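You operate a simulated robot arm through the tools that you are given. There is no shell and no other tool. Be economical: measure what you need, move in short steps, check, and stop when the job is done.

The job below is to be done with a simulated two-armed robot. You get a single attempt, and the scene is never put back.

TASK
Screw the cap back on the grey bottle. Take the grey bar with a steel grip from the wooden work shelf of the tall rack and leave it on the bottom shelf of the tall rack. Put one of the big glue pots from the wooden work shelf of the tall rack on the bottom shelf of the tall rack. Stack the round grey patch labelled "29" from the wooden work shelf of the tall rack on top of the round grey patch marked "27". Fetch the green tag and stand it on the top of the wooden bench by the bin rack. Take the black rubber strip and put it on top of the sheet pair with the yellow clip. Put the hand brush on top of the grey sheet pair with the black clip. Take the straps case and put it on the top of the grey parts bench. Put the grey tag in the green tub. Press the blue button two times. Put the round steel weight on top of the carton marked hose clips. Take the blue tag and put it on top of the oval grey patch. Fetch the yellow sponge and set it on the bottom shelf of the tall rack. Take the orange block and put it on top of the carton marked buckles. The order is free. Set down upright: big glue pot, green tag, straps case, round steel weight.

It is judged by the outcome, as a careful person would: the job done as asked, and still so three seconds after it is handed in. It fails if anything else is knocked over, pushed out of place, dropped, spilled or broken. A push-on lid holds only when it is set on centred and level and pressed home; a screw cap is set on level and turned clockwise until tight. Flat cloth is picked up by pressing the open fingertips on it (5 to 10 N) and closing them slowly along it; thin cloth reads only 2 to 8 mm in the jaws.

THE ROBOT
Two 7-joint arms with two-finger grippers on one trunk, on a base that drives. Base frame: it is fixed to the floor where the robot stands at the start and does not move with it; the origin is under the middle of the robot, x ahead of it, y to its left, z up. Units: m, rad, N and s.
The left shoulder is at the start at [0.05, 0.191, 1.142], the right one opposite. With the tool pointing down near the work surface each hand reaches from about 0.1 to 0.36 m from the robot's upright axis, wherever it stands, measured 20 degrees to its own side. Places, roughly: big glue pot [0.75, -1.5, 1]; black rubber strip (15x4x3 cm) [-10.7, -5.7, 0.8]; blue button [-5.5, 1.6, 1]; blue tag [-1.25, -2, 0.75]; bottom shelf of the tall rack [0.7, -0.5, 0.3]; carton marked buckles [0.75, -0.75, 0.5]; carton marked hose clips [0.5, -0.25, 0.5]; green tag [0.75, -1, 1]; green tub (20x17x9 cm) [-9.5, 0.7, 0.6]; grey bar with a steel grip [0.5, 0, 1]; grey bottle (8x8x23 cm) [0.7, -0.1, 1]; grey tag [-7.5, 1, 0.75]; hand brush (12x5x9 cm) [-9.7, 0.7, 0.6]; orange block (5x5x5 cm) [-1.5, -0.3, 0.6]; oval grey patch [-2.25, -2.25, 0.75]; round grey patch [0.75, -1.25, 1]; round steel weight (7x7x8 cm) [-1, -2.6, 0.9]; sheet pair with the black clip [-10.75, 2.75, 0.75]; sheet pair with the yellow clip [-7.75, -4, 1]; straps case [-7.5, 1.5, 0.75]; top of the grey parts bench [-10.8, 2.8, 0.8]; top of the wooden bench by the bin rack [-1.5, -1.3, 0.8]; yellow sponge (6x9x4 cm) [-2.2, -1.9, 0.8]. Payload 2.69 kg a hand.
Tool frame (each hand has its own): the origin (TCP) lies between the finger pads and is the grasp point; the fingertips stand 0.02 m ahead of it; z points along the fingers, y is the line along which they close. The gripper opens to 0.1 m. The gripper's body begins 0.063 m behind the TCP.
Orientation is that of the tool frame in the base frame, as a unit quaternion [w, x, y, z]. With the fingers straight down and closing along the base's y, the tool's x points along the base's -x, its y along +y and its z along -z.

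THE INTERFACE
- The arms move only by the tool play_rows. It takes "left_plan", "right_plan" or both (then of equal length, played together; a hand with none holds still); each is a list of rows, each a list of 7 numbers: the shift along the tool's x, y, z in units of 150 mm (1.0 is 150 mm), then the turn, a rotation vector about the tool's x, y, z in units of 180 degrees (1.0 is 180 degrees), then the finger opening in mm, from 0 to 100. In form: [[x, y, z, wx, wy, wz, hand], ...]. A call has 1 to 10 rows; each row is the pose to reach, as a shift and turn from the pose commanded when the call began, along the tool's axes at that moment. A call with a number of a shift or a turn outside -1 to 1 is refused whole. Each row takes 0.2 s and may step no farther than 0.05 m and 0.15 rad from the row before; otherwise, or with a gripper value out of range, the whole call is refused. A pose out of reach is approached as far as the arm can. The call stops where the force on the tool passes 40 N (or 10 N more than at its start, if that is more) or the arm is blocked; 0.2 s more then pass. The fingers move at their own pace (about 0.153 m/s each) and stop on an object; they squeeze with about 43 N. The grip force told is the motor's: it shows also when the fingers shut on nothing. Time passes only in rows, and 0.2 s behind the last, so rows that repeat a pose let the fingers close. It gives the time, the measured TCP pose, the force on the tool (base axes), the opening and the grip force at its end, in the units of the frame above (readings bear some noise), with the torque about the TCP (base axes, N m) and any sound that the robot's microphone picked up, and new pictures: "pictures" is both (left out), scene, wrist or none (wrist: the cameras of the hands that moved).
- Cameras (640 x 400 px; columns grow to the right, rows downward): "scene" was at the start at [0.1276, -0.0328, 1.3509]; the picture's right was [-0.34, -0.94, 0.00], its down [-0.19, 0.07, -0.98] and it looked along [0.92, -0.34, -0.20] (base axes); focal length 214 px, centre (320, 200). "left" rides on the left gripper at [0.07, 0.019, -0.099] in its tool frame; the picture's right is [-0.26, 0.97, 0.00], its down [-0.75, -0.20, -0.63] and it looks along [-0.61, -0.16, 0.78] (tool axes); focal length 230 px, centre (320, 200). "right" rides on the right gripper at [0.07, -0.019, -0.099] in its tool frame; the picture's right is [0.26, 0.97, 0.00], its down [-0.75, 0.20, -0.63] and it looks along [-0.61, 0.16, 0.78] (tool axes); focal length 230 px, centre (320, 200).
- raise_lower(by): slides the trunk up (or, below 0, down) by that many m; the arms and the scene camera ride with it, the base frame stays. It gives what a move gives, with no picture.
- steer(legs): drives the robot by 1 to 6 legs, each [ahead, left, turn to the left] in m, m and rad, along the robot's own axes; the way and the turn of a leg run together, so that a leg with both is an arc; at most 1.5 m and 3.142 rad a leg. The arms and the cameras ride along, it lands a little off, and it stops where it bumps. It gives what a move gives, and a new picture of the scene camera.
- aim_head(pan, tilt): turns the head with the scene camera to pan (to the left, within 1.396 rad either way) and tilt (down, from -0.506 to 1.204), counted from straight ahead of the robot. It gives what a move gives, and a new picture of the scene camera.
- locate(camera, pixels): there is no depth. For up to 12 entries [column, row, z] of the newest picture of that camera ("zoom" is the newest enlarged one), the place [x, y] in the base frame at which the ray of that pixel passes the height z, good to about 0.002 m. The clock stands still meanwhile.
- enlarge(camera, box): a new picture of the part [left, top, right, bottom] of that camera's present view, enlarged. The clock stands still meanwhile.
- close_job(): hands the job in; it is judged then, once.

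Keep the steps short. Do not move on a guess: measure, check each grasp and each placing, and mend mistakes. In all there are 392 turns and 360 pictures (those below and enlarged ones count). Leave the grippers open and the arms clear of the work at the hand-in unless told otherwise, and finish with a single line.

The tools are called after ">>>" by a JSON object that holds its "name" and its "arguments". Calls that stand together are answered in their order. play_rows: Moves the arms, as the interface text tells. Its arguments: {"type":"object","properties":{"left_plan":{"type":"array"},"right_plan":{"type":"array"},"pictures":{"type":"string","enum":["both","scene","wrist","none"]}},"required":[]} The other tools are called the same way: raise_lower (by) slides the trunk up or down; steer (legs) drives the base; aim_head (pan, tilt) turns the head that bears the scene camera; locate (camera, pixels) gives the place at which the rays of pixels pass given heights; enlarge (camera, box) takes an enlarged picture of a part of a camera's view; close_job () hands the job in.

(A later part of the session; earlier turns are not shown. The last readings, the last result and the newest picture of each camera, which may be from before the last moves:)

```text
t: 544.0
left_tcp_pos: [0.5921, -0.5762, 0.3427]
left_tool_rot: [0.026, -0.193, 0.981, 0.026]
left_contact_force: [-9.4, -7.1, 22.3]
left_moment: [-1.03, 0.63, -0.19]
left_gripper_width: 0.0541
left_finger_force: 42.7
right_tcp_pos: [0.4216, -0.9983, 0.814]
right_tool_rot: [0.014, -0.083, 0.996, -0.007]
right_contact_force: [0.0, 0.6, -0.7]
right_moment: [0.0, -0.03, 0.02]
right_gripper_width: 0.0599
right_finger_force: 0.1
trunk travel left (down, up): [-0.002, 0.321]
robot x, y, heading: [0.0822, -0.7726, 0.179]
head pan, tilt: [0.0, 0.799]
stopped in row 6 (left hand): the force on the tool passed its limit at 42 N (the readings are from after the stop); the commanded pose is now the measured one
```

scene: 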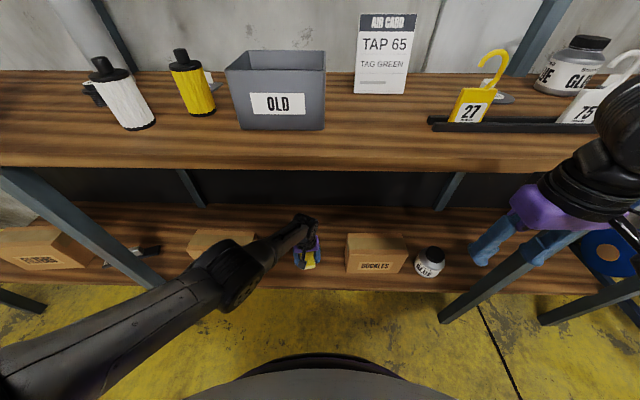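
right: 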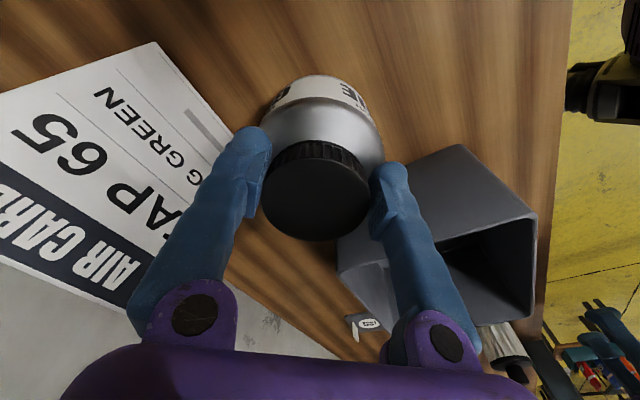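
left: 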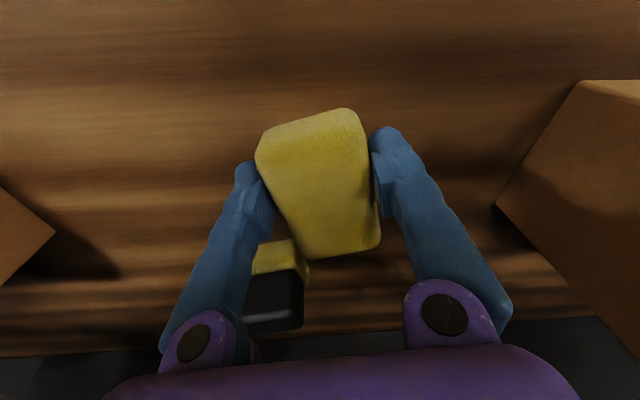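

It rests on the shelf (22 N). I open modestly, lift, and back out to check.

>>> {"name": "play_rows", "arguments": {"left_plan": [[0, 0, -0.02, 0, 0, 0, 50], [0, 0, -0.02, 0, 0, 0, 66], [0, 0, -0.1, 0, 0, 0, 74], [0, 0, -0.35, 0, 0, 0, 74], [0, 0, -0.6, 0, 0, 0, 74], [0, 0, -0.8, 0, 0, 0, 74]], "pictures": "none"}}

>>> {"name": "steer", "arguments": {"legs": [[-0.45, 0, 0]]}}

>>> {"name": "enlarge", "arguments": {"camera": "scene", "box": [200, 80, 460, 230]}}

```text
t: 545.4
left_tcp_pos: [0.5853, -0.5847, 0.459]
left_tool_rot: [0.025, -0.193, 0.981, 0.028]
left_contact_force: [0.4, -0.1, 0.0]
left_moment: [0.02, 0.0, 0.0]
left_gripper_width: 0.074
left_finger_force: 0.0
right_tcp_pos: [0.421, -0.9984, 0.8146]
right_tool_rot: [0.012, -0.084, 0.996, -0.008]
right_contact_force: [-0.2, -0.2, 0.2]
right_moment: [0.0, 0.01, -0.04]
right_gripper_width: 0.06
right_finger_force: 0.0
trunk travel left (down, up): [-0.002, 0.321]
robot x, y, heading: [0.0835, -0.7729, 0.181]
head pan, tilt: [0.0, 0.799]
```

```text
t: 548.2
left_tcp_pos: [0.1356, -0.6606, 0.4597]
left_tool_rot: [0.026, -0.201, 0.979, 0.027]
left_contact_force: [0.1, 0.6, 0.9]
left_moment: [0.03, 0.0, -0.02]
left_gripper_width: 0.0741
left_finger_force: 0.0
right_tcp_pos: [-0.02, -1.0787, 0.8151]
right_tool_rot: [0.013, -0.093, 0.996, -0.007]
right_contact_force: [0.0, 0.1, 0.2]
right_moment: [0.01, 0.0, 0.02]
right_gripper_width: 0.0598
right_finger_force: 0.0
trunk travel left (down, up): [-0.002, 0.321]
robot x, y, heading: [-0.3614, -0.8578, 0.199]
head pan, tilt: [0.0, 0.799]
```

scene: 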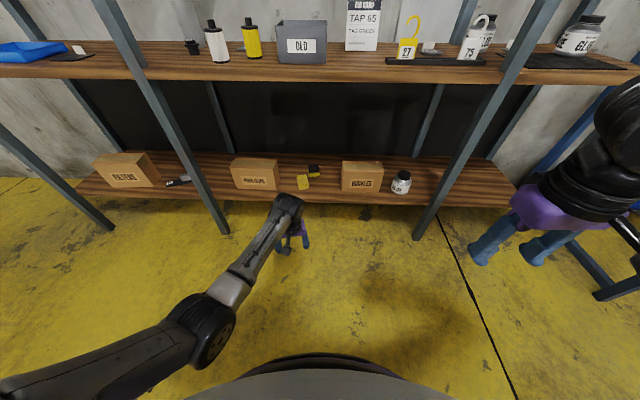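

```text
2.46 times, centred on (330, 155) of scene
```

zoom: 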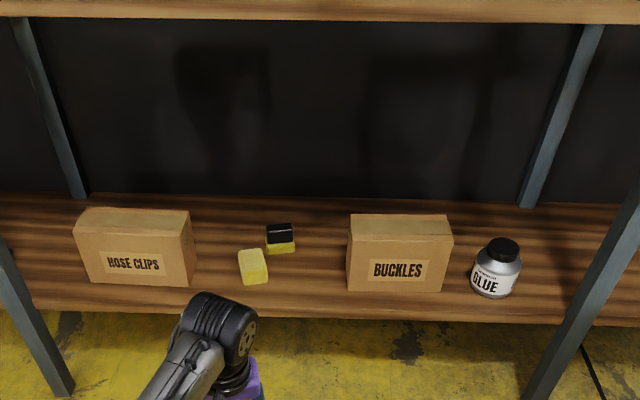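

The sponge is placed. Next the steel weight in bin 62. I raise trunk and left arm (levelling it), turn around and strafe along to the bin rack.

>>> {"name": "raise_lower", "arguments": {"by": 0.3}}

>>> {"name": "play_rows", "arguments": {"left_plan": [[0, 0, -0.25, 0.0134, 0.0196, 0, 80], [0, 0, -0.5, 0.0134, 0.0196, 0, 80], [0, 0, -0.75, 0.0134, 0.0196, 0, 80], [0, 0, -1, 0.0134, 0.0196, 0, 80]], "pictures": "none"}}

>>> {"name": "play_rows", "arguments": {"left_plan": [[0, 0, -0.3, 0, 0, 0, 80], [0, 0, -0.6, 0, 0, 0, 80], [0, 0, -0.9, 0, 0, 0, 80], [0, 0, -1, 0, 0, 0, 80]], "pictures": "none"}}

>>> {"name": "steer", "arguments": {"legs": [[0, 0, -1.7], [0, 0, -1.64], [0, 1.5, 0], [0, 0.2, 0]]}}

>>> {"name": "aim_head", "arguments": {"pan": 0.3, "tilt": 0.75}}

```text
t: 551.2
left_tcp_pos: [0.1362, -0.6599, 0.7594]
left_tool_rot: [0.025, -0.201, 0.979, 0.029]
left_contact_force: [-0.6, 0.5, -0.8]
left_moment: [-0.01, 0.02, -0.01]
left_gripper_width: 0.0741
left_finger_force: 0.0
right_tcp_pos: [-0.0191, -1.078, 1.1144]
right_tool_rot: [0.013, -0.093, 0.996, -0.006]
right_contact_force: [0.1, 0.1, -0.1]
right_moment: [0.0, -0.04, 0.01]
right_gripper_width: 0.0599
right_finger_force: 0.1
trunk travel left (down, up): [-0.302, 0.021]
robot x, y, heading: [-0.3633, -0.8626, 0.199]
head pan, tilt: [0.0, 0.799]
```

```text
t: 552.2
left_tcp_pos: [0.1312, -0.674, 0.9089]
left_tool_rot: [-0.001, -0.202, 0.979, -0.001]
left_contact_force: [1.3, -0.9, 0.2]
left_moment: [0.04, -0.03, 0.03]
left_gripper_width: 0.0798
left_finger_force: 0.1
right_tcp_pos: [-0.0211, -1.078, 1.1156]
right_tool_rot: [0.013, -0.093, 0.996, -0.007]
right_contact_force: [0.9, 0.2, -1.0]
right_moment: [-0.03, 0.01, 0.0]
right_gripper_width: 0.06
right_finger_force: 0.0
trunk travel left (down, up): [-0.302, 0.021]
robot x, y, heading: [-0.3609, -0.8594, 0.199]
head pan, tilt: [0.0, 0.799]
```

```text
t: 553.2
left_tcp_pos: [0.1294, -0.6723, 1.0596]
left_tool_rot: [-0.001, -0.202, 0.979, 0.0]
left_contact_force: [0.1, 0.6, -0.3]
left_moment: [0.0, 0.01, -0.05]
left_gripper_width: 0.08
left_finger_force: 0.0
right_tcp_pos: [-0.0196, -1.078, 1.1147]
right_tool_rot: [0.013, -0.093, 0.996, -0.006]
right_contact_force: [0.2, -0.8, 0.7]
right_moment: [0.03, -0.02, 0.0]
right_gripper_width: 0.0599
right_finger_force: 0.1
trunk travel left (down, up): [-0.302, 0.021]
robot x, y, heading: [-0.3613, -0.8582, 0.199]
head pan, tilt: [0.0, 0.799]
```

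```text
t: 577.3
left_tcp_pos: [-1.0303, -2.6615, 1.06]
left_tool_rot: [0.001, 0.998, 0.069, 0.001]
left_contact_force: [0.5, -0.3, 0.6]
left_moment: [0.03, 0.04, -0.04]
left_gripper_width: 0.0801
left_finger_force: 0.0
right_tcp_pos: [-0.7789, -2.3071, 1.1152]
right_tool_rot: [-0.008, 0.999, -0.041, -0.012]
right_contact_force: [0.3, 0.4, -0.5]
right_moment: [0.0, -0.01, -0.02]
right_gripper_width: 0.06
right_finger_force: 0.0
trunk travel left (down, up): [-0.302, 0.021]
robot x, y, heading: [-0.5096, -2.6114, 3.073]
head pan, tilt: [0.0, 0.799]
```

scene: 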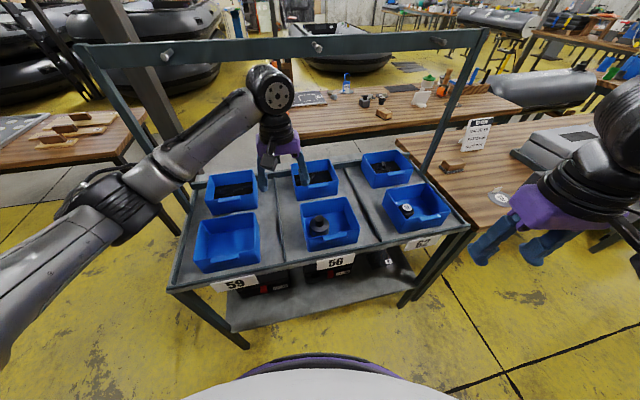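

```text
t: 578.1
left_tcp_pos: [-1.0309, -2.6601, 1.0612]
left_tool_rot: [0.001, 0.998, 0.069, 0.001]
left_contact_force: [0.5, 0.7, -0.1]
left_moment: [-0.01, -0.01, 0.03]
left_gripper_width: 0.08
left_finger_force: 0.0
right_tcp_pos: [-0.7797, -2.3065, 1.1154]
right_tool_rot: [-0.009, 0.999, -0.041, -0.012]
right_contact_force: [-0.6, 0.8, 0.6]
right_moment: [-0.01, -0.02, -0.02]
right_gripper_width: 0.06
right_finger_force: 0.0
trunk travel left (down, up): [-0.302, 0.021]
robot x, y, heading: [-0.5109, -2.6096, 3.064]
head pan, tilt: [0.3, 0.75]
```

scene: 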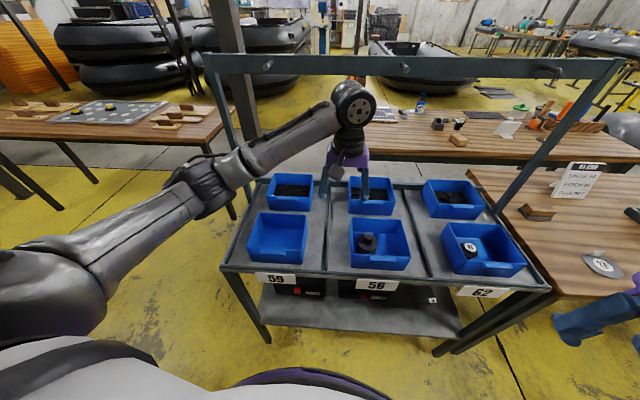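

>>> {"name": "enlarge", "arguments": {"camera": "scene", "box": [330, 200, 530, 290]}}

>>> {"name": "locate", "arguments": {"camera": "scene", "pixels": [[368, 242, 0.85], [368, 242, 0.9], [468, 247, 0.85], [352, 220, 0.88], [403, 218, 0.88], [352, 268, 0.88], [410, 268, 0.88], [380, 240, 0.8]]}}

>>> {"name": "play_rows", "arguments": {"left_plan": [[0, 0, 0, 0, 0, 0, 90]], "pictures": "wrist"}}

```text
3.20 times, centred on (430, 245) of scene
```

zoom: 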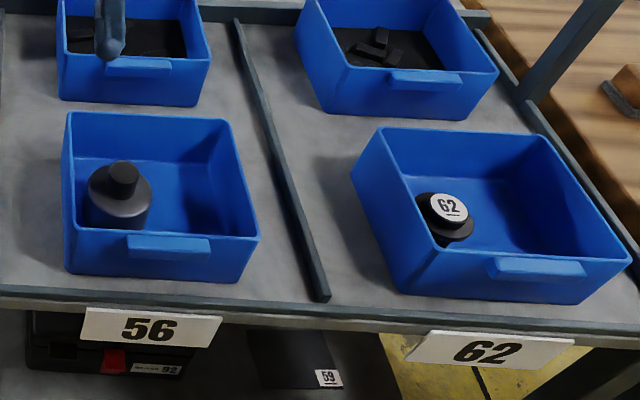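

```text
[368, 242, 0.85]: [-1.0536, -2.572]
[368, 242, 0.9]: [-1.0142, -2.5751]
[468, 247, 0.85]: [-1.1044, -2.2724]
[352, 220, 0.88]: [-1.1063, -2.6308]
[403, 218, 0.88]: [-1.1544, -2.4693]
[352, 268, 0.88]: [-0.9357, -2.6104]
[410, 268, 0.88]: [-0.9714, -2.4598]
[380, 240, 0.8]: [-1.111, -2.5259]
```

```text
t: 578.5
left_tcp_pos: [-1.0295, -2.6602, 1.0593]
left_tool_rot: [0.001, 0.998, 0.07, 0.0]
left_contact_force: [0.3, -0.2, 0.4]
left_moment: [0.0, 0.0, 0.0]
left_gripper_width: 0.09
left_finger_force: 0.0
right_tcp_pos: [-0.7785, -2.3071, 1.1147]
right_tool_rot: [-0.009, 0.999, -0.041, -0.012]
right_contact_force: [1.1, -0.4, 0.0]
right_moment: [0.02, -0.01, -0.04]
right_gripper_width: 0.0599
right_finger_force: 0.1
trunk travel left (down, up): [-0.302, 0.021]
robot x, y, heading: [-0.5076, -2.6108, 3.073]
head pan, tilt: [0.3, 0.75]
```

left: 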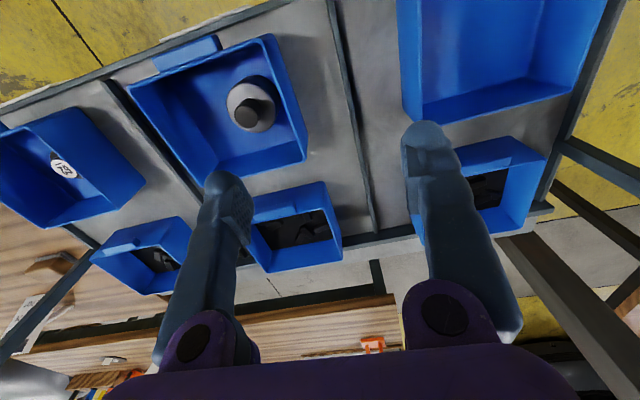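

>>> {"name": "enlarge", "arguments": {"camera": "left", "box": [200, 60, 320, 160]}}

>>> {"name": "locate", "arguments": {"camera": "left", "pixels": [[254, 112, 0.88], [254, 112, 0.86], [254, 112, 0.84], [238, 86, 0.84], [268, 110, 0.84]]}}

>>> {"name": "locate", "arguments": {"camera": "scene", "pixels": [[368.4, 235.6, 0.88], [368.4, 235.6, 0.86], [368.4, 235.6, 0.84], [368.4, 235.6, 0.9]]}}

```text
4.00 times, centred on (260, 110) of left
```

zoom: 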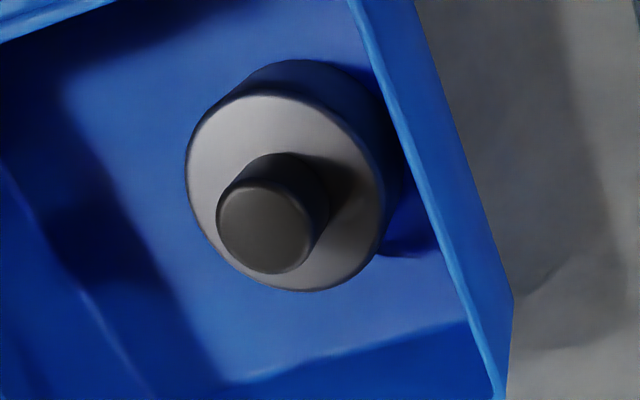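

```text
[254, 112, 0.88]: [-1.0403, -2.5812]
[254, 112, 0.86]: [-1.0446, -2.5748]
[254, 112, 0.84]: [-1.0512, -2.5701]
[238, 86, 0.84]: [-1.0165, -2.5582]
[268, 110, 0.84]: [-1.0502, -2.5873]
```

```text
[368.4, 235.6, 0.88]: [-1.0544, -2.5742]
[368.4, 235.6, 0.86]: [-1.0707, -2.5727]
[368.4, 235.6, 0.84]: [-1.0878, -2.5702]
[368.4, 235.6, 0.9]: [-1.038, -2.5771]
```

>>> {"name": "locate", "arguments": {"camera": "left", "pixels": [[245.8, 117.8, 0.88], [245.8, 117.8, 0.9], [245.8, 117.8, 0.86], [234, 117.8, 0.88], [257.5, 117.8, 0.88], [251, 107, 0.86]]}}

```text
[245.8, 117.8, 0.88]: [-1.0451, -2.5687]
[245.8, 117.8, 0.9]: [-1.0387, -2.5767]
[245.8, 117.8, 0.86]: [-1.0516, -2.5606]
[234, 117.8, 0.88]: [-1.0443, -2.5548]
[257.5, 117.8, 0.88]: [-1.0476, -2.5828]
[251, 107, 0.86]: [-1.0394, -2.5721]
```

>>> {"name": "play_rows", "arguments": {"left_plan": [[0.0, -0.28, 0, 0, 0, 0, 60], [0.017, -0.556, 0.05, 0, 0, 0, 60], [0.017, -0.556, 0.3, 0, 0, 0, 60], [0.017, -0.556, 0.55, 0, 0, 0, 60], [0.017, -0.556, 0.7, 0, 0, 0, 60], [0.017, -0.556, 0.7, 0, 0, 0, 60]], "pictures": "wrist"}}

```text
t: 579.9
left_tcp_pos: [-1.0384, -2.5774, 0.9536]
left_tool_rot: [0.001, 0.998, 0.069, 0.001]
left_contact_force: [0.3, 0.0, -0.3]
left_moment: [-0.02, 0.02, 0.0]
left_gripper_width: 0.0598
left_finger_force: 0.1
right_tcp_pos: [-0.7788, -2.3076, 1.1142]
right_tool_rot: [-0.009, 0.999, -0.041, -0.012]
right_contact_force: [-0.3, 0.5, 1.2]
right_moment: [-0.06, 0.02, -0.02]
right_gripper_width: 0.0599
right_finger_force: 0.0
trunk travel left (down, up): [-0.302, 0.021]
robot x, y, heading: [-0.5069, -2.609, 3.072]
head pan, tilt: [0.3, 0.75]
```

left: 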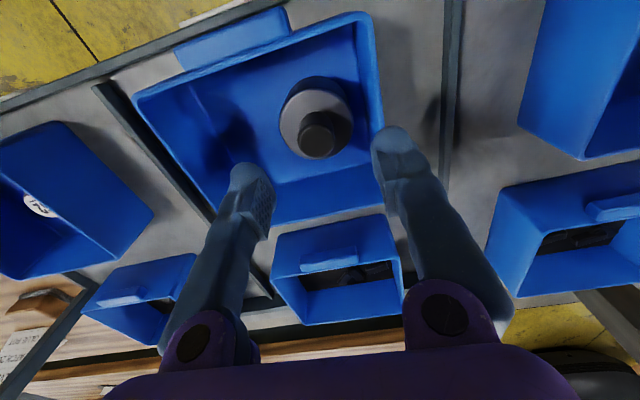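

>>> {"name": "locate", "arguments": {"camera": "left", "pixels": [[319, 140, 0.9], [371, 100, 0.88], [371, 100, 0.9], [381, 130, 0.88], [298, 140, 0.9], [336, 140, 0.9]]}}

```text
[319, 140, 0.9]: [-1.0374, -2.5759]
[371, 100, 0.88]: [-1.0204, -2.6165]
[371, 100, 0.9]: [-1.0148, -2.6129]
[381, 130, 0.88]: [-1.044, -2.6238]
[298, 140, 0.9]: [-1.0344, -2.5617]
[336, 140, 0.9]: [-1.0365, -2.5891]
```

>>> {"name": "play_rows", "arguments": {"left_plan": [[0, -0.008, 0, 0, 0, 0, 42], [0, -0.008, 0.1, 0, 0, 0, 42], [0, -0.008, 0.25, 0, 0, 0, 42], [0, -0.008, 0.365, 0, 0, 0, 42], [0, -0.008, 0.365, 0, 0, 0, 15], [0, -0.008, 0.365, 0, 0, 0, 15], [0, -0.008, 0.365, 0, 0, 0, 15]], "pictures": "wrist"}}

```text
t: 581.5
left_tcp_pos: [-1.0394, -2.5757, 0.9002]
left_tool_rot: [0.001, 0.998, 0.069, 0.001]
left_contact_force: [1.6, 3.3, 3.0]
left_moment: [0.17, -0.13, -0.01]
left_gripper_width: 0.0265
left_finger_force: 43.4
right_tcp_pos: [-0.7791, -2.3075, 1.1145]
right_tool_rot: [-0.009, 0.999, -0.04, -0.013]
right_contact_force: [0.1, -0.5, -0.2]
right_moment: [0.0, 0.0, 0.03]
right_gripper_width: 0.0602
right_finger_force: 0.2
trunk travel left (down, up): [-0.302, 0.021]
robot x, y, heading: [-0.5101, -2.6108, 3.073]
head pan, tilt: [0.3, 0.75]
```

left: 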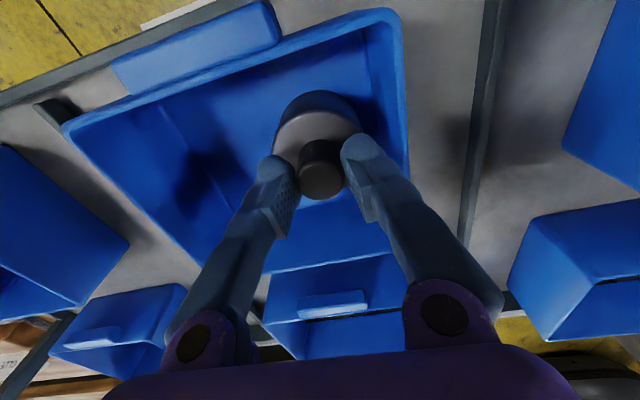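

Knob gripped. I lift it clear and read the weight.

>>> {"name": "play_rows", "arguments": {"left_plan": [[0, 0, -0.1, 0, 0, 0, 10], [0, 0, -0.3, 0, 0, 0, 10], [0, 0, -0.6, 0, 0, 0, 10], [0, 0, -0.95, 0, 0, 0, 10], [0, 0, -1, 0, 0, 0, 10]], "pictures": "wrist"}}

```text
refused: row 4 steps farther than a row can; nothing moved
```

>>> {"name": "play_rows", "arguments": {"left_plan": [[0, 0, -0.1, 0, 0, 0, 10], [0, 0, -0.3, 0, 0, 0, 10], [0, 0, -0.55, 0, 0, 0, 10], [0, 0, -0.8, 0, 0, 0, 10], [0, 0, -1, 0, 0, 0, 10]], "pictures": "wrist"}}

```text
t: 582.7
left_tcp_pos: [-1.0375, -2.5758, 1.0493]
left_tool_rot: [0.002, 0.998, 0.069, 0.001]
left_contact_force: [1.0, 0.4, -10.8]
left_moment: [0.03, 0.0, 0.01]
left_gripper_width: 0.0269
left_finger_force: 43.3
right_tcp_pos: [-0.7804, -2.3068, 1.1143]
right_tool_rot: [-0.008, 0.999, -0.041, -0.011]
right_contact_force: [0.2, -0.7, -0.1]
right_moment: [0.0, 0.0, 0.01]
right_gripper_width: 0.0598
right_finger_force: 0.1
trunk travel left (down, up): [-0.302, 0.021]
robot x, y, heading: [-0.5063, -2.6066, 3.074]
head pan, tilt: [0.3, 0.75]
```

left: 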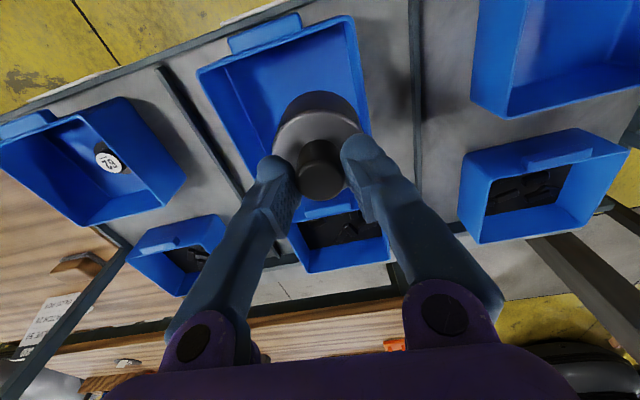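

1.1 kg, held. I back off, strafe north to y≈-0.5, and turn to the rack.

>>> {"name": "steer", "arguments": {"legs": [[-0.2, 0, 0], [0, -1.5, 0], [0, -0.6, 0], [-0.1, 0, 0], [0, 0, -1.45], [0, 0, -1.44]]}}

>>> {"name": "aim_head", "arguments": {"pan": 0.0, "tilt": 0.8}}

```text
t: 609.9
left_tcp_pos: [0.4769, -0.4526, 1.0481]
left_tool_rot: [-0.001, -0.215, 0.977, 0.001]
left_contact_force: [0.4, 0.1, -9.9]
left_moment: [-0.02, -0.01, -0.01]
left_gripper_width: 0.0266
left_finger_force: 42.7
right_tcp_pos: [0.3081, -0.7856, 1.1144]
right_tool_rot: [0.012, -0.106, 0.994, -0.006]
right_contact_force: [0.4, 0.1, 0.2]
right_moment: [0.01, -0.02, 0.02]
right_gripper_width: 0.0601
right_finger_force: 0.1
trunk travel left (down, up): [-0.302, 0.021]
robot x, y, heading: [-0.0362, -0.575, 0.223]
head pan, tilt: [0.3, 0.75]
```

scene: 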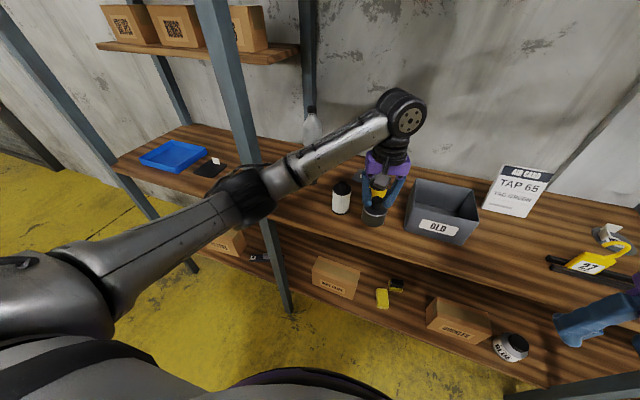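

```text
t: 610.7
left_tcp_pos: [0.4767, -0.4524, 1.048]
left_tool_rot: [-0.001, -0.215, 0.977, 0.001]
left_contact_force: [0.3, -0.1, -11.0]
left_moment: [-0.01, 0.0, -0.04]
left_gripper_width: 0.0267
left_finger_force: 43.1
right_tcp_pos: [0.3082, -0.7857, 1.1141]
right_tool_rot: [0.011, -0.106, 0.994, -0.007]
right_contact_force: [0.4, 0.6, 0.3]
right_moment: [0.02, 0.01, 0.02]
right_gripper_width: 0.0599
right_finger_force: 0.1
trunk travel left (down, up): [-0.302, 0.021]
robot x, y, heading: [-0.0366, -0.5746, 0.231]
head pan, tilt: [0.0, 0.799]
```

scene: 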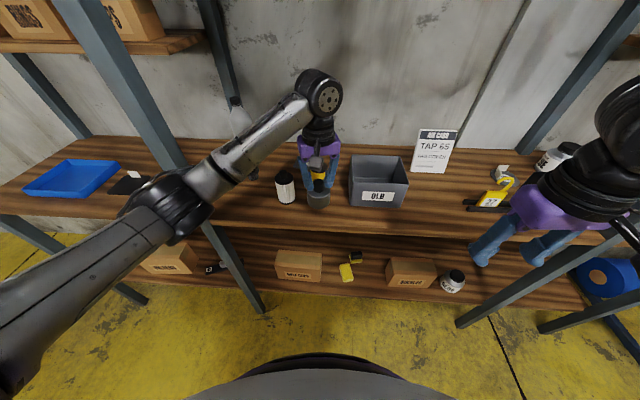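

>>> {"name": "enlarge", "arguments": {"camera": "scene", "box": [240, 230, 400, 310]}}

>>> {"name": "locate", "arguments": {"camera": "scene", "pixels": [[276, 279, 0.305], [320, 283.5, 0.305], [277, 264, 0.4], [277, 264, 0.42], [277, 264, 0.44], [281, 250, 0.42], [323, 253, 0.42], [322, 267, 0.42]]}}

```text
4.00 times, centred on (320, 270) of scene
```

zoom: 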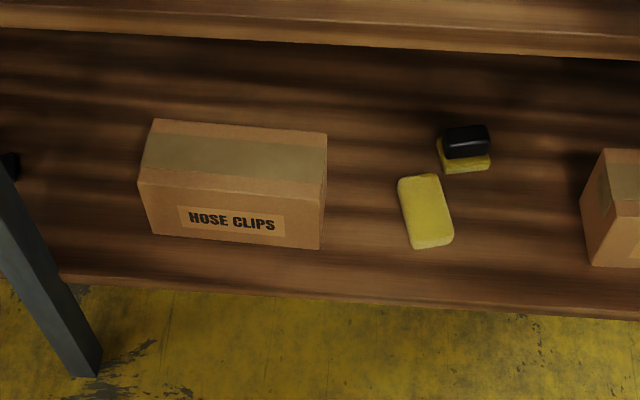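

```text
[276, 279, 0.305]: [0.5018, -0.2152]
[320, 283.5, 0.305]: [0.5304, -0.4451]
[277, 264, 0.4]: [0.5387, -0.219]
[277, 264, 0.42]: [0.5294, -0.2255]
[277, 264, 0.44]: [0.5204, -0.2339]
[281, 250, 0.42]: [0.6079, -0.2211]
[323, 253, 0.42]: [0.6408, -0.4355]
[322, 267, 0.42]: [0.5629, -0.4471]
```

>>> {"name": "locate", "arguments": {"camera": "scene", "pixels": [[278, 278.8, 0.305], [320.3, 282.3, 0.305], [274.8, 265.5, 0.42], [274.8, 265.5, 0.45], [320.5, 271.8, 0.42], [320.5, 271.8, 0.45], [278.8, 249.8, 0.42], [278.8, 249.8, 0.45], [321.8, 253.3, 0.42], [321.8, 253.3, 0.45]]}}

```text
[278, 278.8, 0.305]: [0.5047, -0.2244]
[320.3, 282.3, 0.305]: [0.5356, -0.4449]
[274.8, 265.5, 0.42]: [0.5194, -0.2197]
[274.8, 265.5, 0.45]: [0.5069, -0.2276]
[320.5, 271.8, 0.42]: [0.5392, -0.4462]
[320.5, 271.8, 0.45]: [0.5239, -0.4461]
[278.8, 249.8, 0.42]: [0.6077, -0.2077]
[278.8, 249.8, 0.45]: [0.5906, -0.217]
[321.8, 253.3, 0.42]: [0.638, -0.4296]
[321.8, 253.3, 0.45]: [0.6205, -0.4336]
```

HOSE CLIPS top ≈0.435, centre ≈[0.569,-0.328]. I back out, lower trunk and arm to TCP 0.55, then go in.

>>> {"name": "steer", "arguments": {"legs": [[-0.35, 0, 0]]}}

>>> {"name": "raise_lower", "arguments": {"by": -0.3}}

>>> {"name": "play_rows", "arguments": {"left_plan": [[0, 0, 0.25, 0, 0, 0, 10], [0, 0, 0.5, 0, 0, 0, 10], [0, 0, 0.75, 0, 0, 0, 10], [0, 0, 1, 0, 0, 0, 10]], "pictures": "none"}}

>>> {"name": "play_rows", "arguments": {"left_plan": [[0, 0, 0.15, 0, 0, 0, 10], [0, 0, 0.32, 0, 0, 0, 10]], "pictures": "none"}}

```text
t: 612.9
left_tcp_pos: [0.1436, -0.5289, 1.0504]
left_tool_rot: [-0.001, -0.216, 0.976, 0.002]
left_contact_force: [-0.5, 0.0, -10.2]
left_moment: [0.02, 0.01, -0.01]
left_gripper_width: 0.0267
left_finger_force: 42.9
right_tcp_pos: [-0.0257, -0.8611, 1.1134]
right_tool_rot: [0.012, -0.106, 0.994, -0.007]
right_contact_force: [0.4, 0.4, 0.1]
right_moment: [0.06, -0.03, 0.0]
right_gripper_width: 0.0597
right_finger_force: 0.1
trunk travel left (down, up): [-0.302, 0.021]
robot x, y, heading: [-0.3726, -0.6519, 0.223]
head pan, tilt: [0.0, 0.799]
```

scene: 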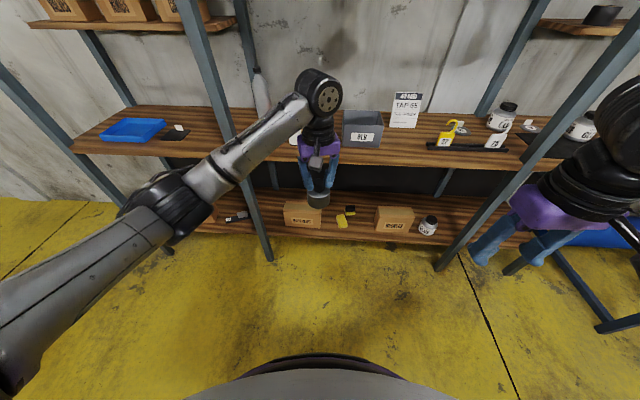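

```text
t: 615.9
left_tcp_pos: [0.1432, -0.5294, 0.7487]
left_tool_rot: [-0.001, -0.215, 0.977, 0.001]
left_contact_force: [-0.1, 0.1, -11.2]
left_moment: [-0.01, 0.01, 0.0]
left_gripper_width: 0.0267
left_finger_force: 43.4
right_tcp_pos: [-0.025, -0.8603, 0.8143]
right_tool_rot: [0.011, -0.108, 0.994, -0.007]
right_contact_force: [0.3, 0.6, -0.3]
right_moment: [-0.03, -0.03, 0.0]
right_gripper_width: 0.0599
right_finger_force: 0.1
trunk travel left (down, up): [-0.002, 0.321]
robot x, y, heading: [-0.3701, -0.6513, 0.222]
head pan, tilt: [0.0, 0.799]
```

```text
t: 616.9
left_tcp_pos: [0.1416, -0.5287, 0.5976]
left_tool_rot: [-0.001, -0.217, 0.976, 0.001]
left_contact_force: [-0.4, -0.2, -9.7]
left_moment: [-0.01, -0.01, 0.02]
left_gripper_width: 0.0265
left_finger_force: 43.3
right_tcp_pos: [-0.0243, -0.862, 0.8147]
right_tool_rot: [0.012, -0.107, 0.994, -0.006]
right_contact_force: [-0.4, -0.1, -1.1]
right_moment: [-0.01, -0.02, 0.04]
right_gripper_width: 0.06
right_finger_force: 0.1
trunk travel left (down, up): [-0.002, 0.321]
robot x, y, heading: [-0.3709, -0.6569, 0.231]
head pan, tilt: [0.0, 0.799]
```

```text
t: 617.5
left_tcp_pos: [0.1431, -0.5277, 0.5499]
left_tool_rot: [-0.001, -0.216, 0.976, 0.001]
left_contact_force: [0.2, 0.0, -11.2]
left_moment: [0.01, 0.04, 0.03]
left_gripper_width: 0.0266
left_finger_force: 43.0
right_tcp_pos: [-0.0252, -0.8604, 0.8145]
right_tool_rot: [0.012, -0.107, 0.994, -0.008]
right_contact_force: [0.2, 0.0, 1.0]
right_moment: [0.02, -0.02, 0.0]
right_gripper_width: 0.06
right_finger_force: 0.2
trunk travel left (down, up): [-0.002, 0.321]
robot x, y, heading: [-0.3712, -0.6515, 0.222]
head pan, tilt: [0.0, 0.799]
```

>>> {"name": "aim_head", "arguments": {"pan": 0.3, "tilt": 0.8}}

```text
t: 618.3
left_tcp_pos: [0.144, -0.5283, 0.5517]
left_tool_rot: [-0.001, -0.216, 0.976, 0.002]
left_contact_force: [0.3, 0.4, -9.8]
left_moment: [-0.03, 0.0, -0.01]
left_gripper_width: 0.0267
left_finger_force: 42.7
right_tcp_pos: [-0.024, -0.862, 0.8146]
right_tool_rot: [0.012, -0.106, 0.994, -0.007]
right_contact_force: [0.2, 0.0, -0.2]
right_moment: [-0.03, 0.01, 0.02]
right_gripper_width: 0.06
right_finger_force: 0.0
trunk travel left (down, up): [-0.002, 0.321]
robot x, y, heading: [-0.3757, -0.6461, 0.229]
head pan, tilt: [0.3, 0.799]
```

scene: 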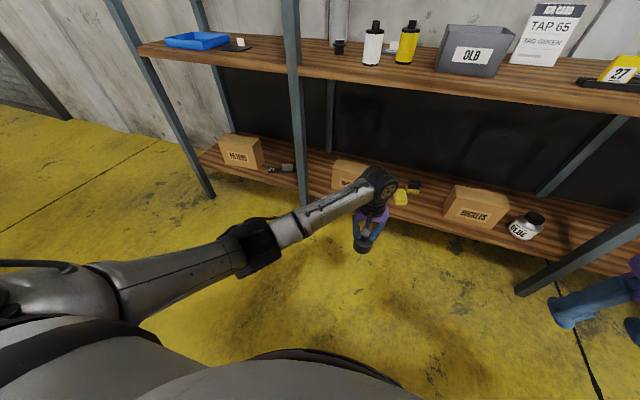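

>>> {"name": "locate", "arguments": {"camera": "scene", "pixels": [[255, 245, 0.85], [255, 245, 0.75], [255, 245, 0.65], [300, 220, 0.75], [375, 190, 0.76], [304, 205, 0.305]]}}

```text
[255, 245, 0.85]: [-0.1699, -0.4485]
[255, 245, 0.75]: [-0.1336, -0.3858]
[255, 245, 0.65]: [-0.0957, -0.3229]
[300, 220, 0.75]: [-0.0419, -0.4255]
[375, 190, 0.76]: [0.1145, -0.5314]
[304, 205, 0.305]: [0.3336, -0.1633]
```

The elbow would pass close to the post, so I aim a bit right on the carton: [0.572,-0.365].

>>> {"name": "steer", "arguments": {"legs": [[0.2, 0.062, 0], [0.25, 0, 0]]}}

>>> {"name": "play_rows", "arguments": {"left_plan": [[0, 0, 0, 0, 0, 0, 10]], "pictures": "wrist"}}

```text
t: 621.4
left_tcp_pos: [0.57, -0.3599, 0.5505]
left_tool_rot: [-0.001, -0.219, 0.976, 0.001]
left_contact_force: [0.6, 0.0, -10.3]
left_moment: [0.0, -0.01, -0.03]
left_gripper_width: 0.0267
left_finger_force: 42.2
right_tcp_pos: [0.4027, -0.6938, 0.8129]
right_tool_rot: [0.012, -0.111, 0.994, -0.007]
right_contact_force: [0.0, 0.2, 0.4]
right_moment: [-0.03, -0.01, -0.01]
right_gripper_width: 0.0601
right_finger_force: 0.0
trunk travel left (down, up): [-0.002, 0.321]
robot x, y, heading: [0.0535, -0.4873, 0.231]
head pan, tilt: [0.3, 0.799]
```

scene: 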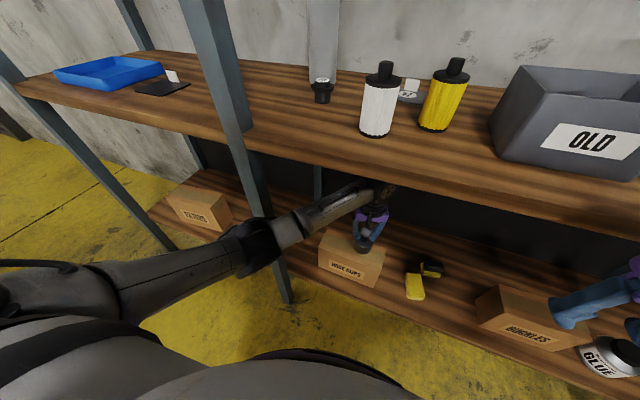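

```text
t: 621.8
left_tcp_pos: [0.5681, -0.3592, 0.5497]
left_tool_rot: [-0.002, -0.218, 0.976, 0.002]
left_contact_force: [0.3, 0.0, -10.4]
left_moment: [-0.01, 0.04, -0.03]
left_gripper_width: 0.0267
left_finger_force: 42.7
right_tcp_pos: [0.4024, -0.695, 0.8144]
right_tool_rot: [0.012, -0.109, 0.994, -0.007]
right_contact_force: [-0.2, 0.0, -0.1]
right_moment: [-0.02, -0.03, 0.01]
right_gripper_width: 0.0599
right_finger_force: 0.0
trunk travel left (down, up): [-0.002, 0.321]
robot x, y, heading: [0.0506, -0.4845, 0.24]
head pan, tilt: [0.3, 0.799]
```

left: 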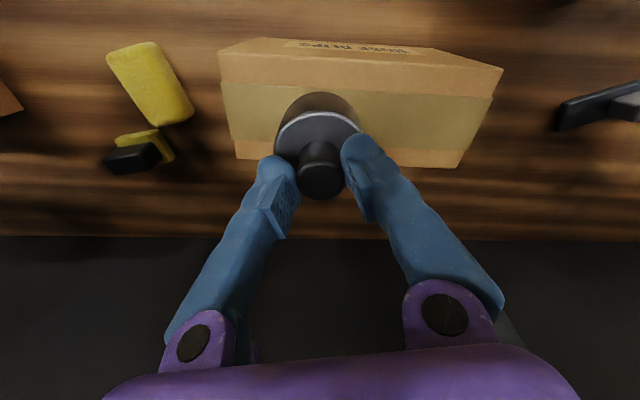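

>>> {"name": "locate", "arguments": {"camera": "left", "pixels": [[237, 158, 0.435], [455, 167, 0.435], [218, 80, 0.435], [500, 96, 0.435]]}}

```text
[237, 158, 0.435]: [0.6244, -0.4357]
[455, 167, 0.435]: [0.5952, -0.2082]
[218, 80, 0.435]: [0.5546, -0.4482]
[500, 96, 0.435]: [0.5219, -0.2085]
```

>>> {"name": "play_rows", "arguments": {"left_plan": [[-0.049, -0.037, 0.05, 0, 0, 0, 10], [-0.049, -0.037, 0.13, 0, 0, 0, 10], [-0.049, -0.037, 0.19, 0, 0, 0, 10], [-0.049, -0.037, 0.22, 0, 0, 0, 10], [-0.049, -0.037, 0.245, 0, 0, 0, 10]], "pictures": "none"}}

```text
t: 622.9
left_tcp_pos: [0.5797, -0.3604, 0.5274]
left_tool_rot: [0.005, -0.217, 0.976, 0.0]
left_contact_force: [-10.5, 5.8, 19.5]
left_moment: [-0.17, 0.88, -0.13]
left_gripper_width: 0.027
left_finger_force: 42.8
right_tcp_pos: [0.4003, -0.6936, 0.8157]
right_tool_rot: [0.014, -0.11, 0.994, -0.006]
right_contact_force: [0.1, -0.2, 0.0]
right_moment: [0.0, -0.01, 0.0]
right_gripper_width: 0.0601
right_finger_force: 0.0
trunk travel left (down, up): [-0.002, 0.321]
robot x, y, heading: [0.0522, -0.4859, 0.234]
head pan, tilt: [0.3, 0.799]
stopped in row 5 (left hand): the force on the tool passed its limit at 42 N (the readings are from after the stop); the commanded pose is now the measured one
```

Contact. I ease up 2 mm, check the force, then release.

>>> {"name": "play_rows", "arguments": {"left_plan": [[0, 0, -0.012, 0.002, -0.001, 0, 10], [0, 0, -0.012, 0.002, -0.001, 0, 10]], "pictures": "wrist"}}

```text
t: 623.5
left_tcp_pos: [0.5787, -0.3625, 0.5276]
left_tool_rot: [0.007, -0.218, 0.976, -0.004]
left_contact_force: [-8.5, 4.7, 18.5]
left_moment: [-0.12, 0.76, -0.08]
left_gripper_width: 0.0264
left_finger_force: 43.0
right_tcp_pos: [0.401, -0.6945, 0.8143]
right_tool_rot: [0.014, -0.11, 0.994, -0.006]
right_contact_force: [0.1, -0.4, -0.6]
right_moment: [0.01, -0.01, 0.03]
right_gripper_width: 0.06
right_finger_force: 0.0
trunk travel left (down, up): [-0.002, 0.321]
robot x, y, heading: [0.0526, -0.4859, 0.234]
head pan, tilt: [0.3, 0.799]
```

left: 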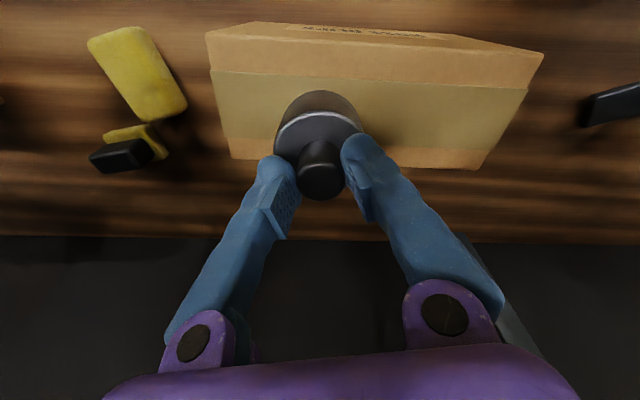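

>>> {"name": "play_rows", "arguments": {"left_plan": [[0, 0, -0.02, 0, 0, 0, 10], [0, 0, -0.02, 0, 0, 0, 10]], "pictures": "none"}}

```text
t: 624.1
left_tcp_pos: [0.5812, -0.3618, 0.5265]
left_tool_rot: [0.006, -0.218, 0.976, -0.002]
left_contact_force: [-1.9, 0.1, -1.8]
left_moment: [0.03, -0.16, -0.03]
left_gripper_width: 0.0268
left_finger_force: 42.9
right_tcp_pos: [0.4015, -0.6949, 0.8154]
right_tool_rot: [0.013, -0.109, 0.994, -0.006]
right_contact_force: [0.1, -0.1, 0.3]
right_moment: [-0.01, 0.04, 0.01]
right_gripper_width: 0.06
right_finger_force: 0.0
trunk travel left (down, up): [-0.002, 0.321]
robot x, y, heading: [0.0521, -0.4854, 0.231]
head pan, tilt: [0.3, 0.799]
```

Now the carton carries it. Release and lift.

>>> {"name": "play_rows", "arguments": {"left_plan": [[0, 0, 0, 0, 0, 0, 30], [0, 0, 0, 0, 0, 0, 45], [0, 0, 0, 0, 0, 0, 50], [0, 0, -0.1, 0, 0, 0, 50], [0, 0, -0.2, 0, 0, 0, 50]], "pictures": "wrist"}}

```text
t: 625.3
left_tcp_pos: [0.5798, -0.3621, 0.558]
left_tool_rot: [0.007, -0.218, 0.976, -0.003]
left_contact_force: [-0.5, -1.2, 0.2]
left_moment: [0.02, 0.0, -0.02]
left_gripper_width: 0.0499
left_finger_force: 0.2
right_tcp_pos: [0.4013, -0.6936, 0.8152]
right_tool_rot: [0.013, -0.109, 0.994, -0.006]
right_contact_force: [-0.2, -0.2, 0.8]
right_moment: [0.02, 0.02, -0.02]
right_gripper_width: 0.06
right_finger_force: 0.0
trunk travel left (down, up): [-0.002, 0.321]
robot x, y, heading: [0.0528, -0.4895, 0.236]
head pan, tilt: [0.3, 0.799]
```

left: 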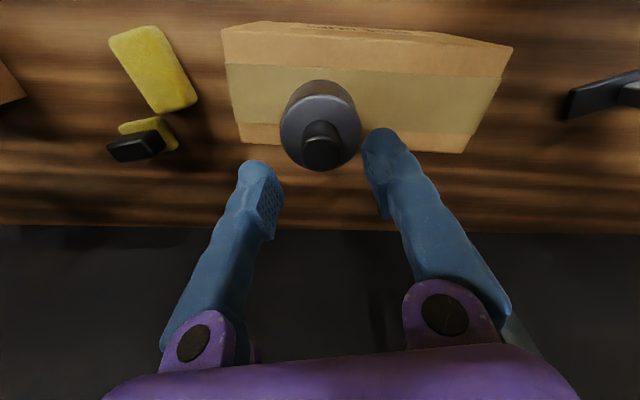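

The weight stands on the carton. I back out and check, then head to the cart for the orange block.

>>> {"name": "steer", "arguments": {"legs": [[-0.45, 0, 0]]}}

>>> {"name": "raise_lower", "arguments": {"by": 0.15}}

>>> {"name": "steer", "arguments": {"legs": [[0, 0.4, 0], [0, 0, 1.5], [0, 0, 1.4]]}}

>>> {"name": "aim_head", "arguments": {"pan": 0.1, "tilt": 0.65}}

```text
t: 628.1
left_tcp_pos: [0.1314, -0.473, 0.5571]
left_tool_rot: [0.006, -0.208, 0.978, -0.003]
left_contact_force: [-0.2, -0.5, 0.0]
left_moment: [-0.01, 0.01, 0.01]
left_gripper_width: 0.05
left_finger_force: 0.0
right_tcp_pos: [-0.055, -0.8029, 0.8149]
right_tool_rot: [0.014, -0.1, 0.995, -0.006]
right_contact_force: [-0.1, -0.6, -0.7]
right_moment: [0.0, 0.01, -0.02]
right_gripper_width: 0.0599
right_finger_force: 0.0
trunk travel left (down, up): [-0.002, 0.321]
robot x, y, heading: [-0.397, -0.5863, 0.213]
head pan, tilt: [0.3, 0.799]
```

scene: 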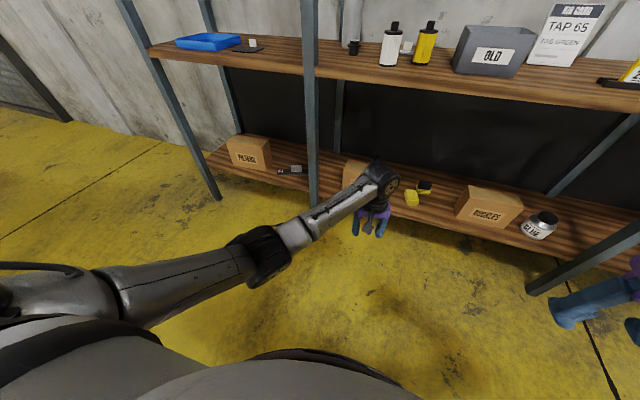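

```text
t: 629.8
left_tcp_pos: [0.1304, -0.4736, 0.7076]
left_tool_rot: [0.005, -0.207, 0.978, -0.002]
left_contact_force: [-0.7, 0.5, -0.4]
left_moment: [0.0, 0.01, 0.0]
left_gripper_width: 0.0503
left_finger_force: 0.0
right_tcp_pos: [-0.0544, -0.8023, 0.9653]
right_tool_rot: [0.013, -0.099, 0.995, -0.007]
right_contact_force: [-0.2, 0.1, 0.1]
right_moment: [0.0, 0.02, 0.0]
right_gripper_width: 0.06
right_finger_force: 0.0
trunk travel left (down, up): [-0.152, 0.171]
robot x, y, heading: [-0.3981, -0.5902, 0.215]
head pan, tilt: [0.3, 0.799]
```

```text
t: 641.0
left_tcp_pos: [-1.0211, -0.2029, 0.7075]
left_tool_rot: [-0.003, 0.995, 0.101, -0.006]
left_contact_force: [-0.4, 0.4, 0.2]
left_moment: [0.02, -0.01, 0.0]
left_gripper_width: 0.05
left_finger_force: 0.0
right_tcp_pos: [-0.7699, 0.0798, 0.9649]
right_tool_rot: [-0.008, 1.0, -0.008, -0.012]
right_contact_force: [-0.2, -0.6, 0.1]
right_moment: [-0.01, 0.02, 0.04]
right_gripper_width: 0.06
right_finger_force: 0.1
trunk travel left (down, up): [-0.152, 0.171]
robot x, y, heading: [-0.4814, -0.2034, 3.142]
head pan, tilt: [0.3, 0.799]
```

scene: 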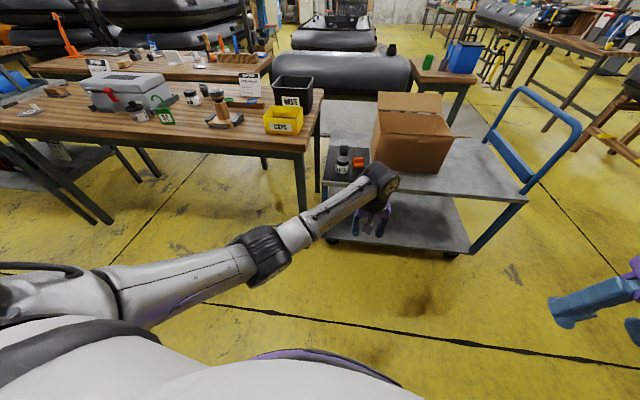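

```text
t: 641.7
left_tcp_pos: [-1.022, -0.2028, 0.7073]
left_tool_rot: [-0.003, 0.995, 0.101, -0.006]
left_contact_force: [0.1, -0.1, -0.8]
left_moment: [-0.01, 0.0, -0.01]
left_gripper_width: 0.0499
left_finger_force: 0.1
right_tcp_pos: [-0.7712, 0.0795, 0.9642]
right_tool_rot: [-0.009, 1.0, -0.007, -0.012]
right_contact_force: [0.4, 0.4, -0.1]
right_moment: [0.0, -0.04, 0.03]
right_gripper_width: 0.0602
right_finger_force: 0.0
trunk travel left (down, up): [-0.152, 0.171]
robot x, y, heading: [-0.4807, -0.1989, 3.138]
head pan, tilt: [0.099, 0.649]
```

scene: 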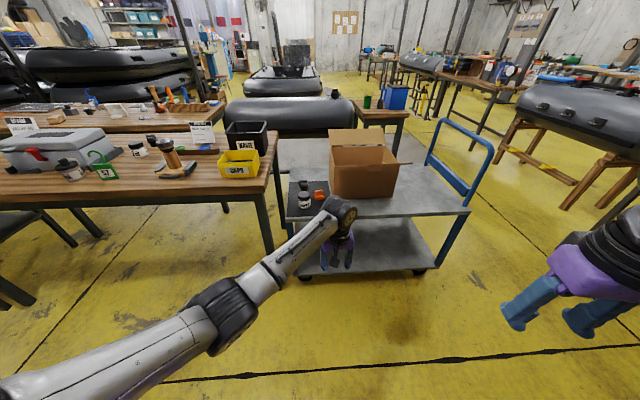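

>>> {"name": "locate", "arguments": {"camera": "scene", "pixels": [[320, 198, 0.57], [320, 190, 0.62], [313, 190, 0.62], [327, 190, 0.62], [304, 205, 0.57], [290, 212, 0.57], [300, 245, 0.57], [466, 212, 0.57], [330, 198, 0.57]]}}

```text
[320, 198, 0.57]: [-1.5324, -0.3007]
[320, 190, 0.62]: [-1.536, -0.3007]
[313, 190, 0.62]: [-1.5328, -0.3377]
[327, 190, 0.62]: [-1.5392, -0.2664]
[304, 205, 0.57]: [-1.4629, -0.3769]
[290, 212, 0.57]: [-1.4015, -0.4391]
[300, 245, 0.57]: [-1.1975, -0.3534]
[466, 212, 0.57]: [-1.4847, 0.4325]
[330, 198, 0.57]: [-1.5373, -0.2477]
```

The orange block is at ≈[-1.535,-0.30] on the cart between a jar and the box. I turn the left hand 85° so it closes front-to-back, then drive near.

>>> {"name": "play_rows", "arguments": {"left_plan": [[0, 0, 0, 0, 0, 0.047, 90], [0, 0, 0, 0, 0, 0.094, 90], [0, 0, 0, 0, 0, 0.141, 90], [0, 0, 0, 0, 0, 0.188, 90], [0, 0, 0, 0, 0, 0.235, 90], [0, 0, 0, 0, 0, 0.282, 90], [0, 0, 0, 0, 0, 0.329, 90], [0, 0, 0, 0, 0, 0.376, 90], [0, 0, 0, 0, 0, 0.423, 90], [0, 0, 0, 0, 0, 0.47, 90]], "pictures": "none"}}

>>> {"name": "steer", "arguments": {"legs": [[0.43, 0.1, 0]]}}

>>> {"name": "play_rows", "arguments": {"left_plan": [[0, 0, 0, 0, 0, 0, 90]], "pictures": "wrist"}}

```text
t: 643.9
left_tcp_pos: [-1.0209, -0.2011, 0.7065]
left_tool_rot: [0.001, 0.803, -0.596, -0.005]
left_contact_force: [-0.7, -0.2, -0.6]
left_moment: [0.03, 0.01, -0.03]
left_gripper_width: 0.09
left_finger_force: 0.1
right_tcp_pos: [-0.7699, 0.0803, 0.9646]
right_tool_rot: [-0.008, 1.0, -0.007, -0.012]
right_contact_force: [0.3, 0.2, -0.2]
right_moment: [0.02, 0.0, 0.02]
right_gripper_width: 0.0599
right_finger_force: 0.1
trunk travel left (down, up): [-0.152, 0.171]
robot x, y, heading: [-0.4809, -0.2064, 3.143]
head pan, tilt: [0.099, 0.649]
```

```text
t: 646.6
left_tcp_pos: [-1.4433, -0.3078, 0.7056]
left_tool_rot: [0.0, 0.807, -0.59, -0.006]
left_contact_force: [-0.3, 0.4, -0.4]
left_moment: [-0.04, 0.01, 0.02]
left_gripper_width: 0.0897
left_finger_force: 0.1
right_tcp_pos: [-1.1965, -0.0232, 0.9645]
right_tool_rot: [-0.008, 1.0, -0.002, -0.012]
right_contact_force: [-0.6, 0.2, 0.5]
right_moment: [0.01, 0.03, 0.01]
right_gripper_width: 0.0599
right_finger_force: 0.1
trunk travel left (down, up): [-0.152, 0.171]
robot x, y, heading: [-0.8971, -0.3037, -3.128]
head pan, tilt: [0.099, 0.649]
```

scene: 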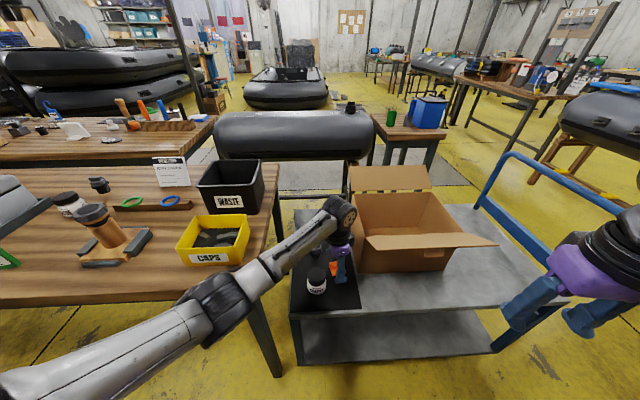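

```text
t: 647.0
left_tcp_pos: [-1.4434, -0.3075, 0.7071]
left_tool_rot: [0.001, 0.807, -0.59, -0.006]
left_contact_force: [0.2, -0.7, 0.3]
left_moment: [-0.03, 0.01, 0.02]
left_gripper_width: 0.0902
left_finger_force: 0.1
right_tcp_pos: [-1.1957, -0.024, 0.9641]
right_tool_rot: [-0.008, 1.0, -0.002, -0.012]
right_contact_force: [-0.4, -0.9, 0.3]
right_moment: [-0.02, -0.01, -0.03]
right_gripper_width: 0.06
right_finger_force: 0.0
trunk travel left (down, up): [-0.152, 0.171]
robot x, y, heading: [-0.9044, -0.3022, -3.131]
head pan, tilt: [0.099, 0.649]
```

left: 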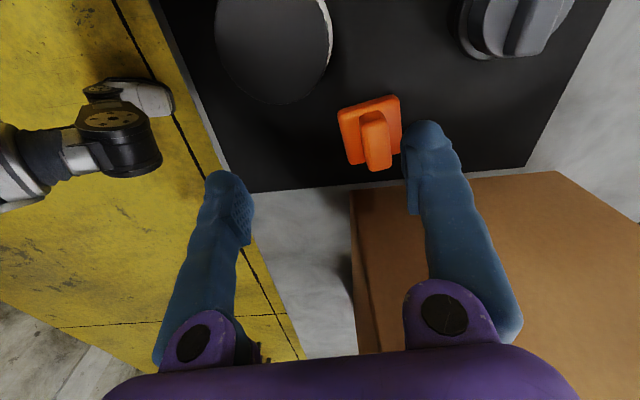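

>>> {"name": "enlarge", "arguments": {"camera": "left", "box": [310, 75, 440, 195]}}

>>> {"name": "locate", "arguments": {"camera": "left", "pixels": [[339, 112, 0.58], [399, 96, 0.58], [402, 150, 0.58], [350, 163, 0.58], [378, 160, 0.62], [365, 120, 0.62], [385, 112, 0.62], [372, 130, 0.6]]}}

```text
3.33 times, centred on (375, 135) of left
```

zoom: 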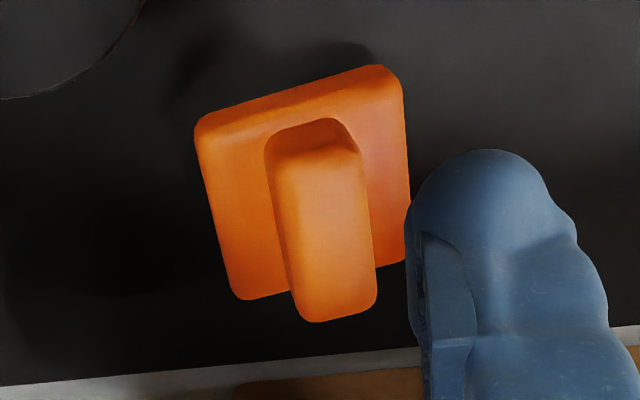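

```text
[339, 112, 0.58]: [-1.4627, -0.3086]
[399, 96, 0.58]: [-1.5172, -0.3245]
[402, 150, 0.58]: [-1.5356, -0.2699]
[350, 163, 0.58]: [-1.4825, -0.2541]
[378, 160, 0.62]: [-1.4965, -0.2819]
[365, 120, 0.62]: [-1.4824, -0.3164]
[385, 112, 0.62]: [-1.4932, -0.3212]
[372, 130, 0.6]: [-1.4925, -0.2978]
```

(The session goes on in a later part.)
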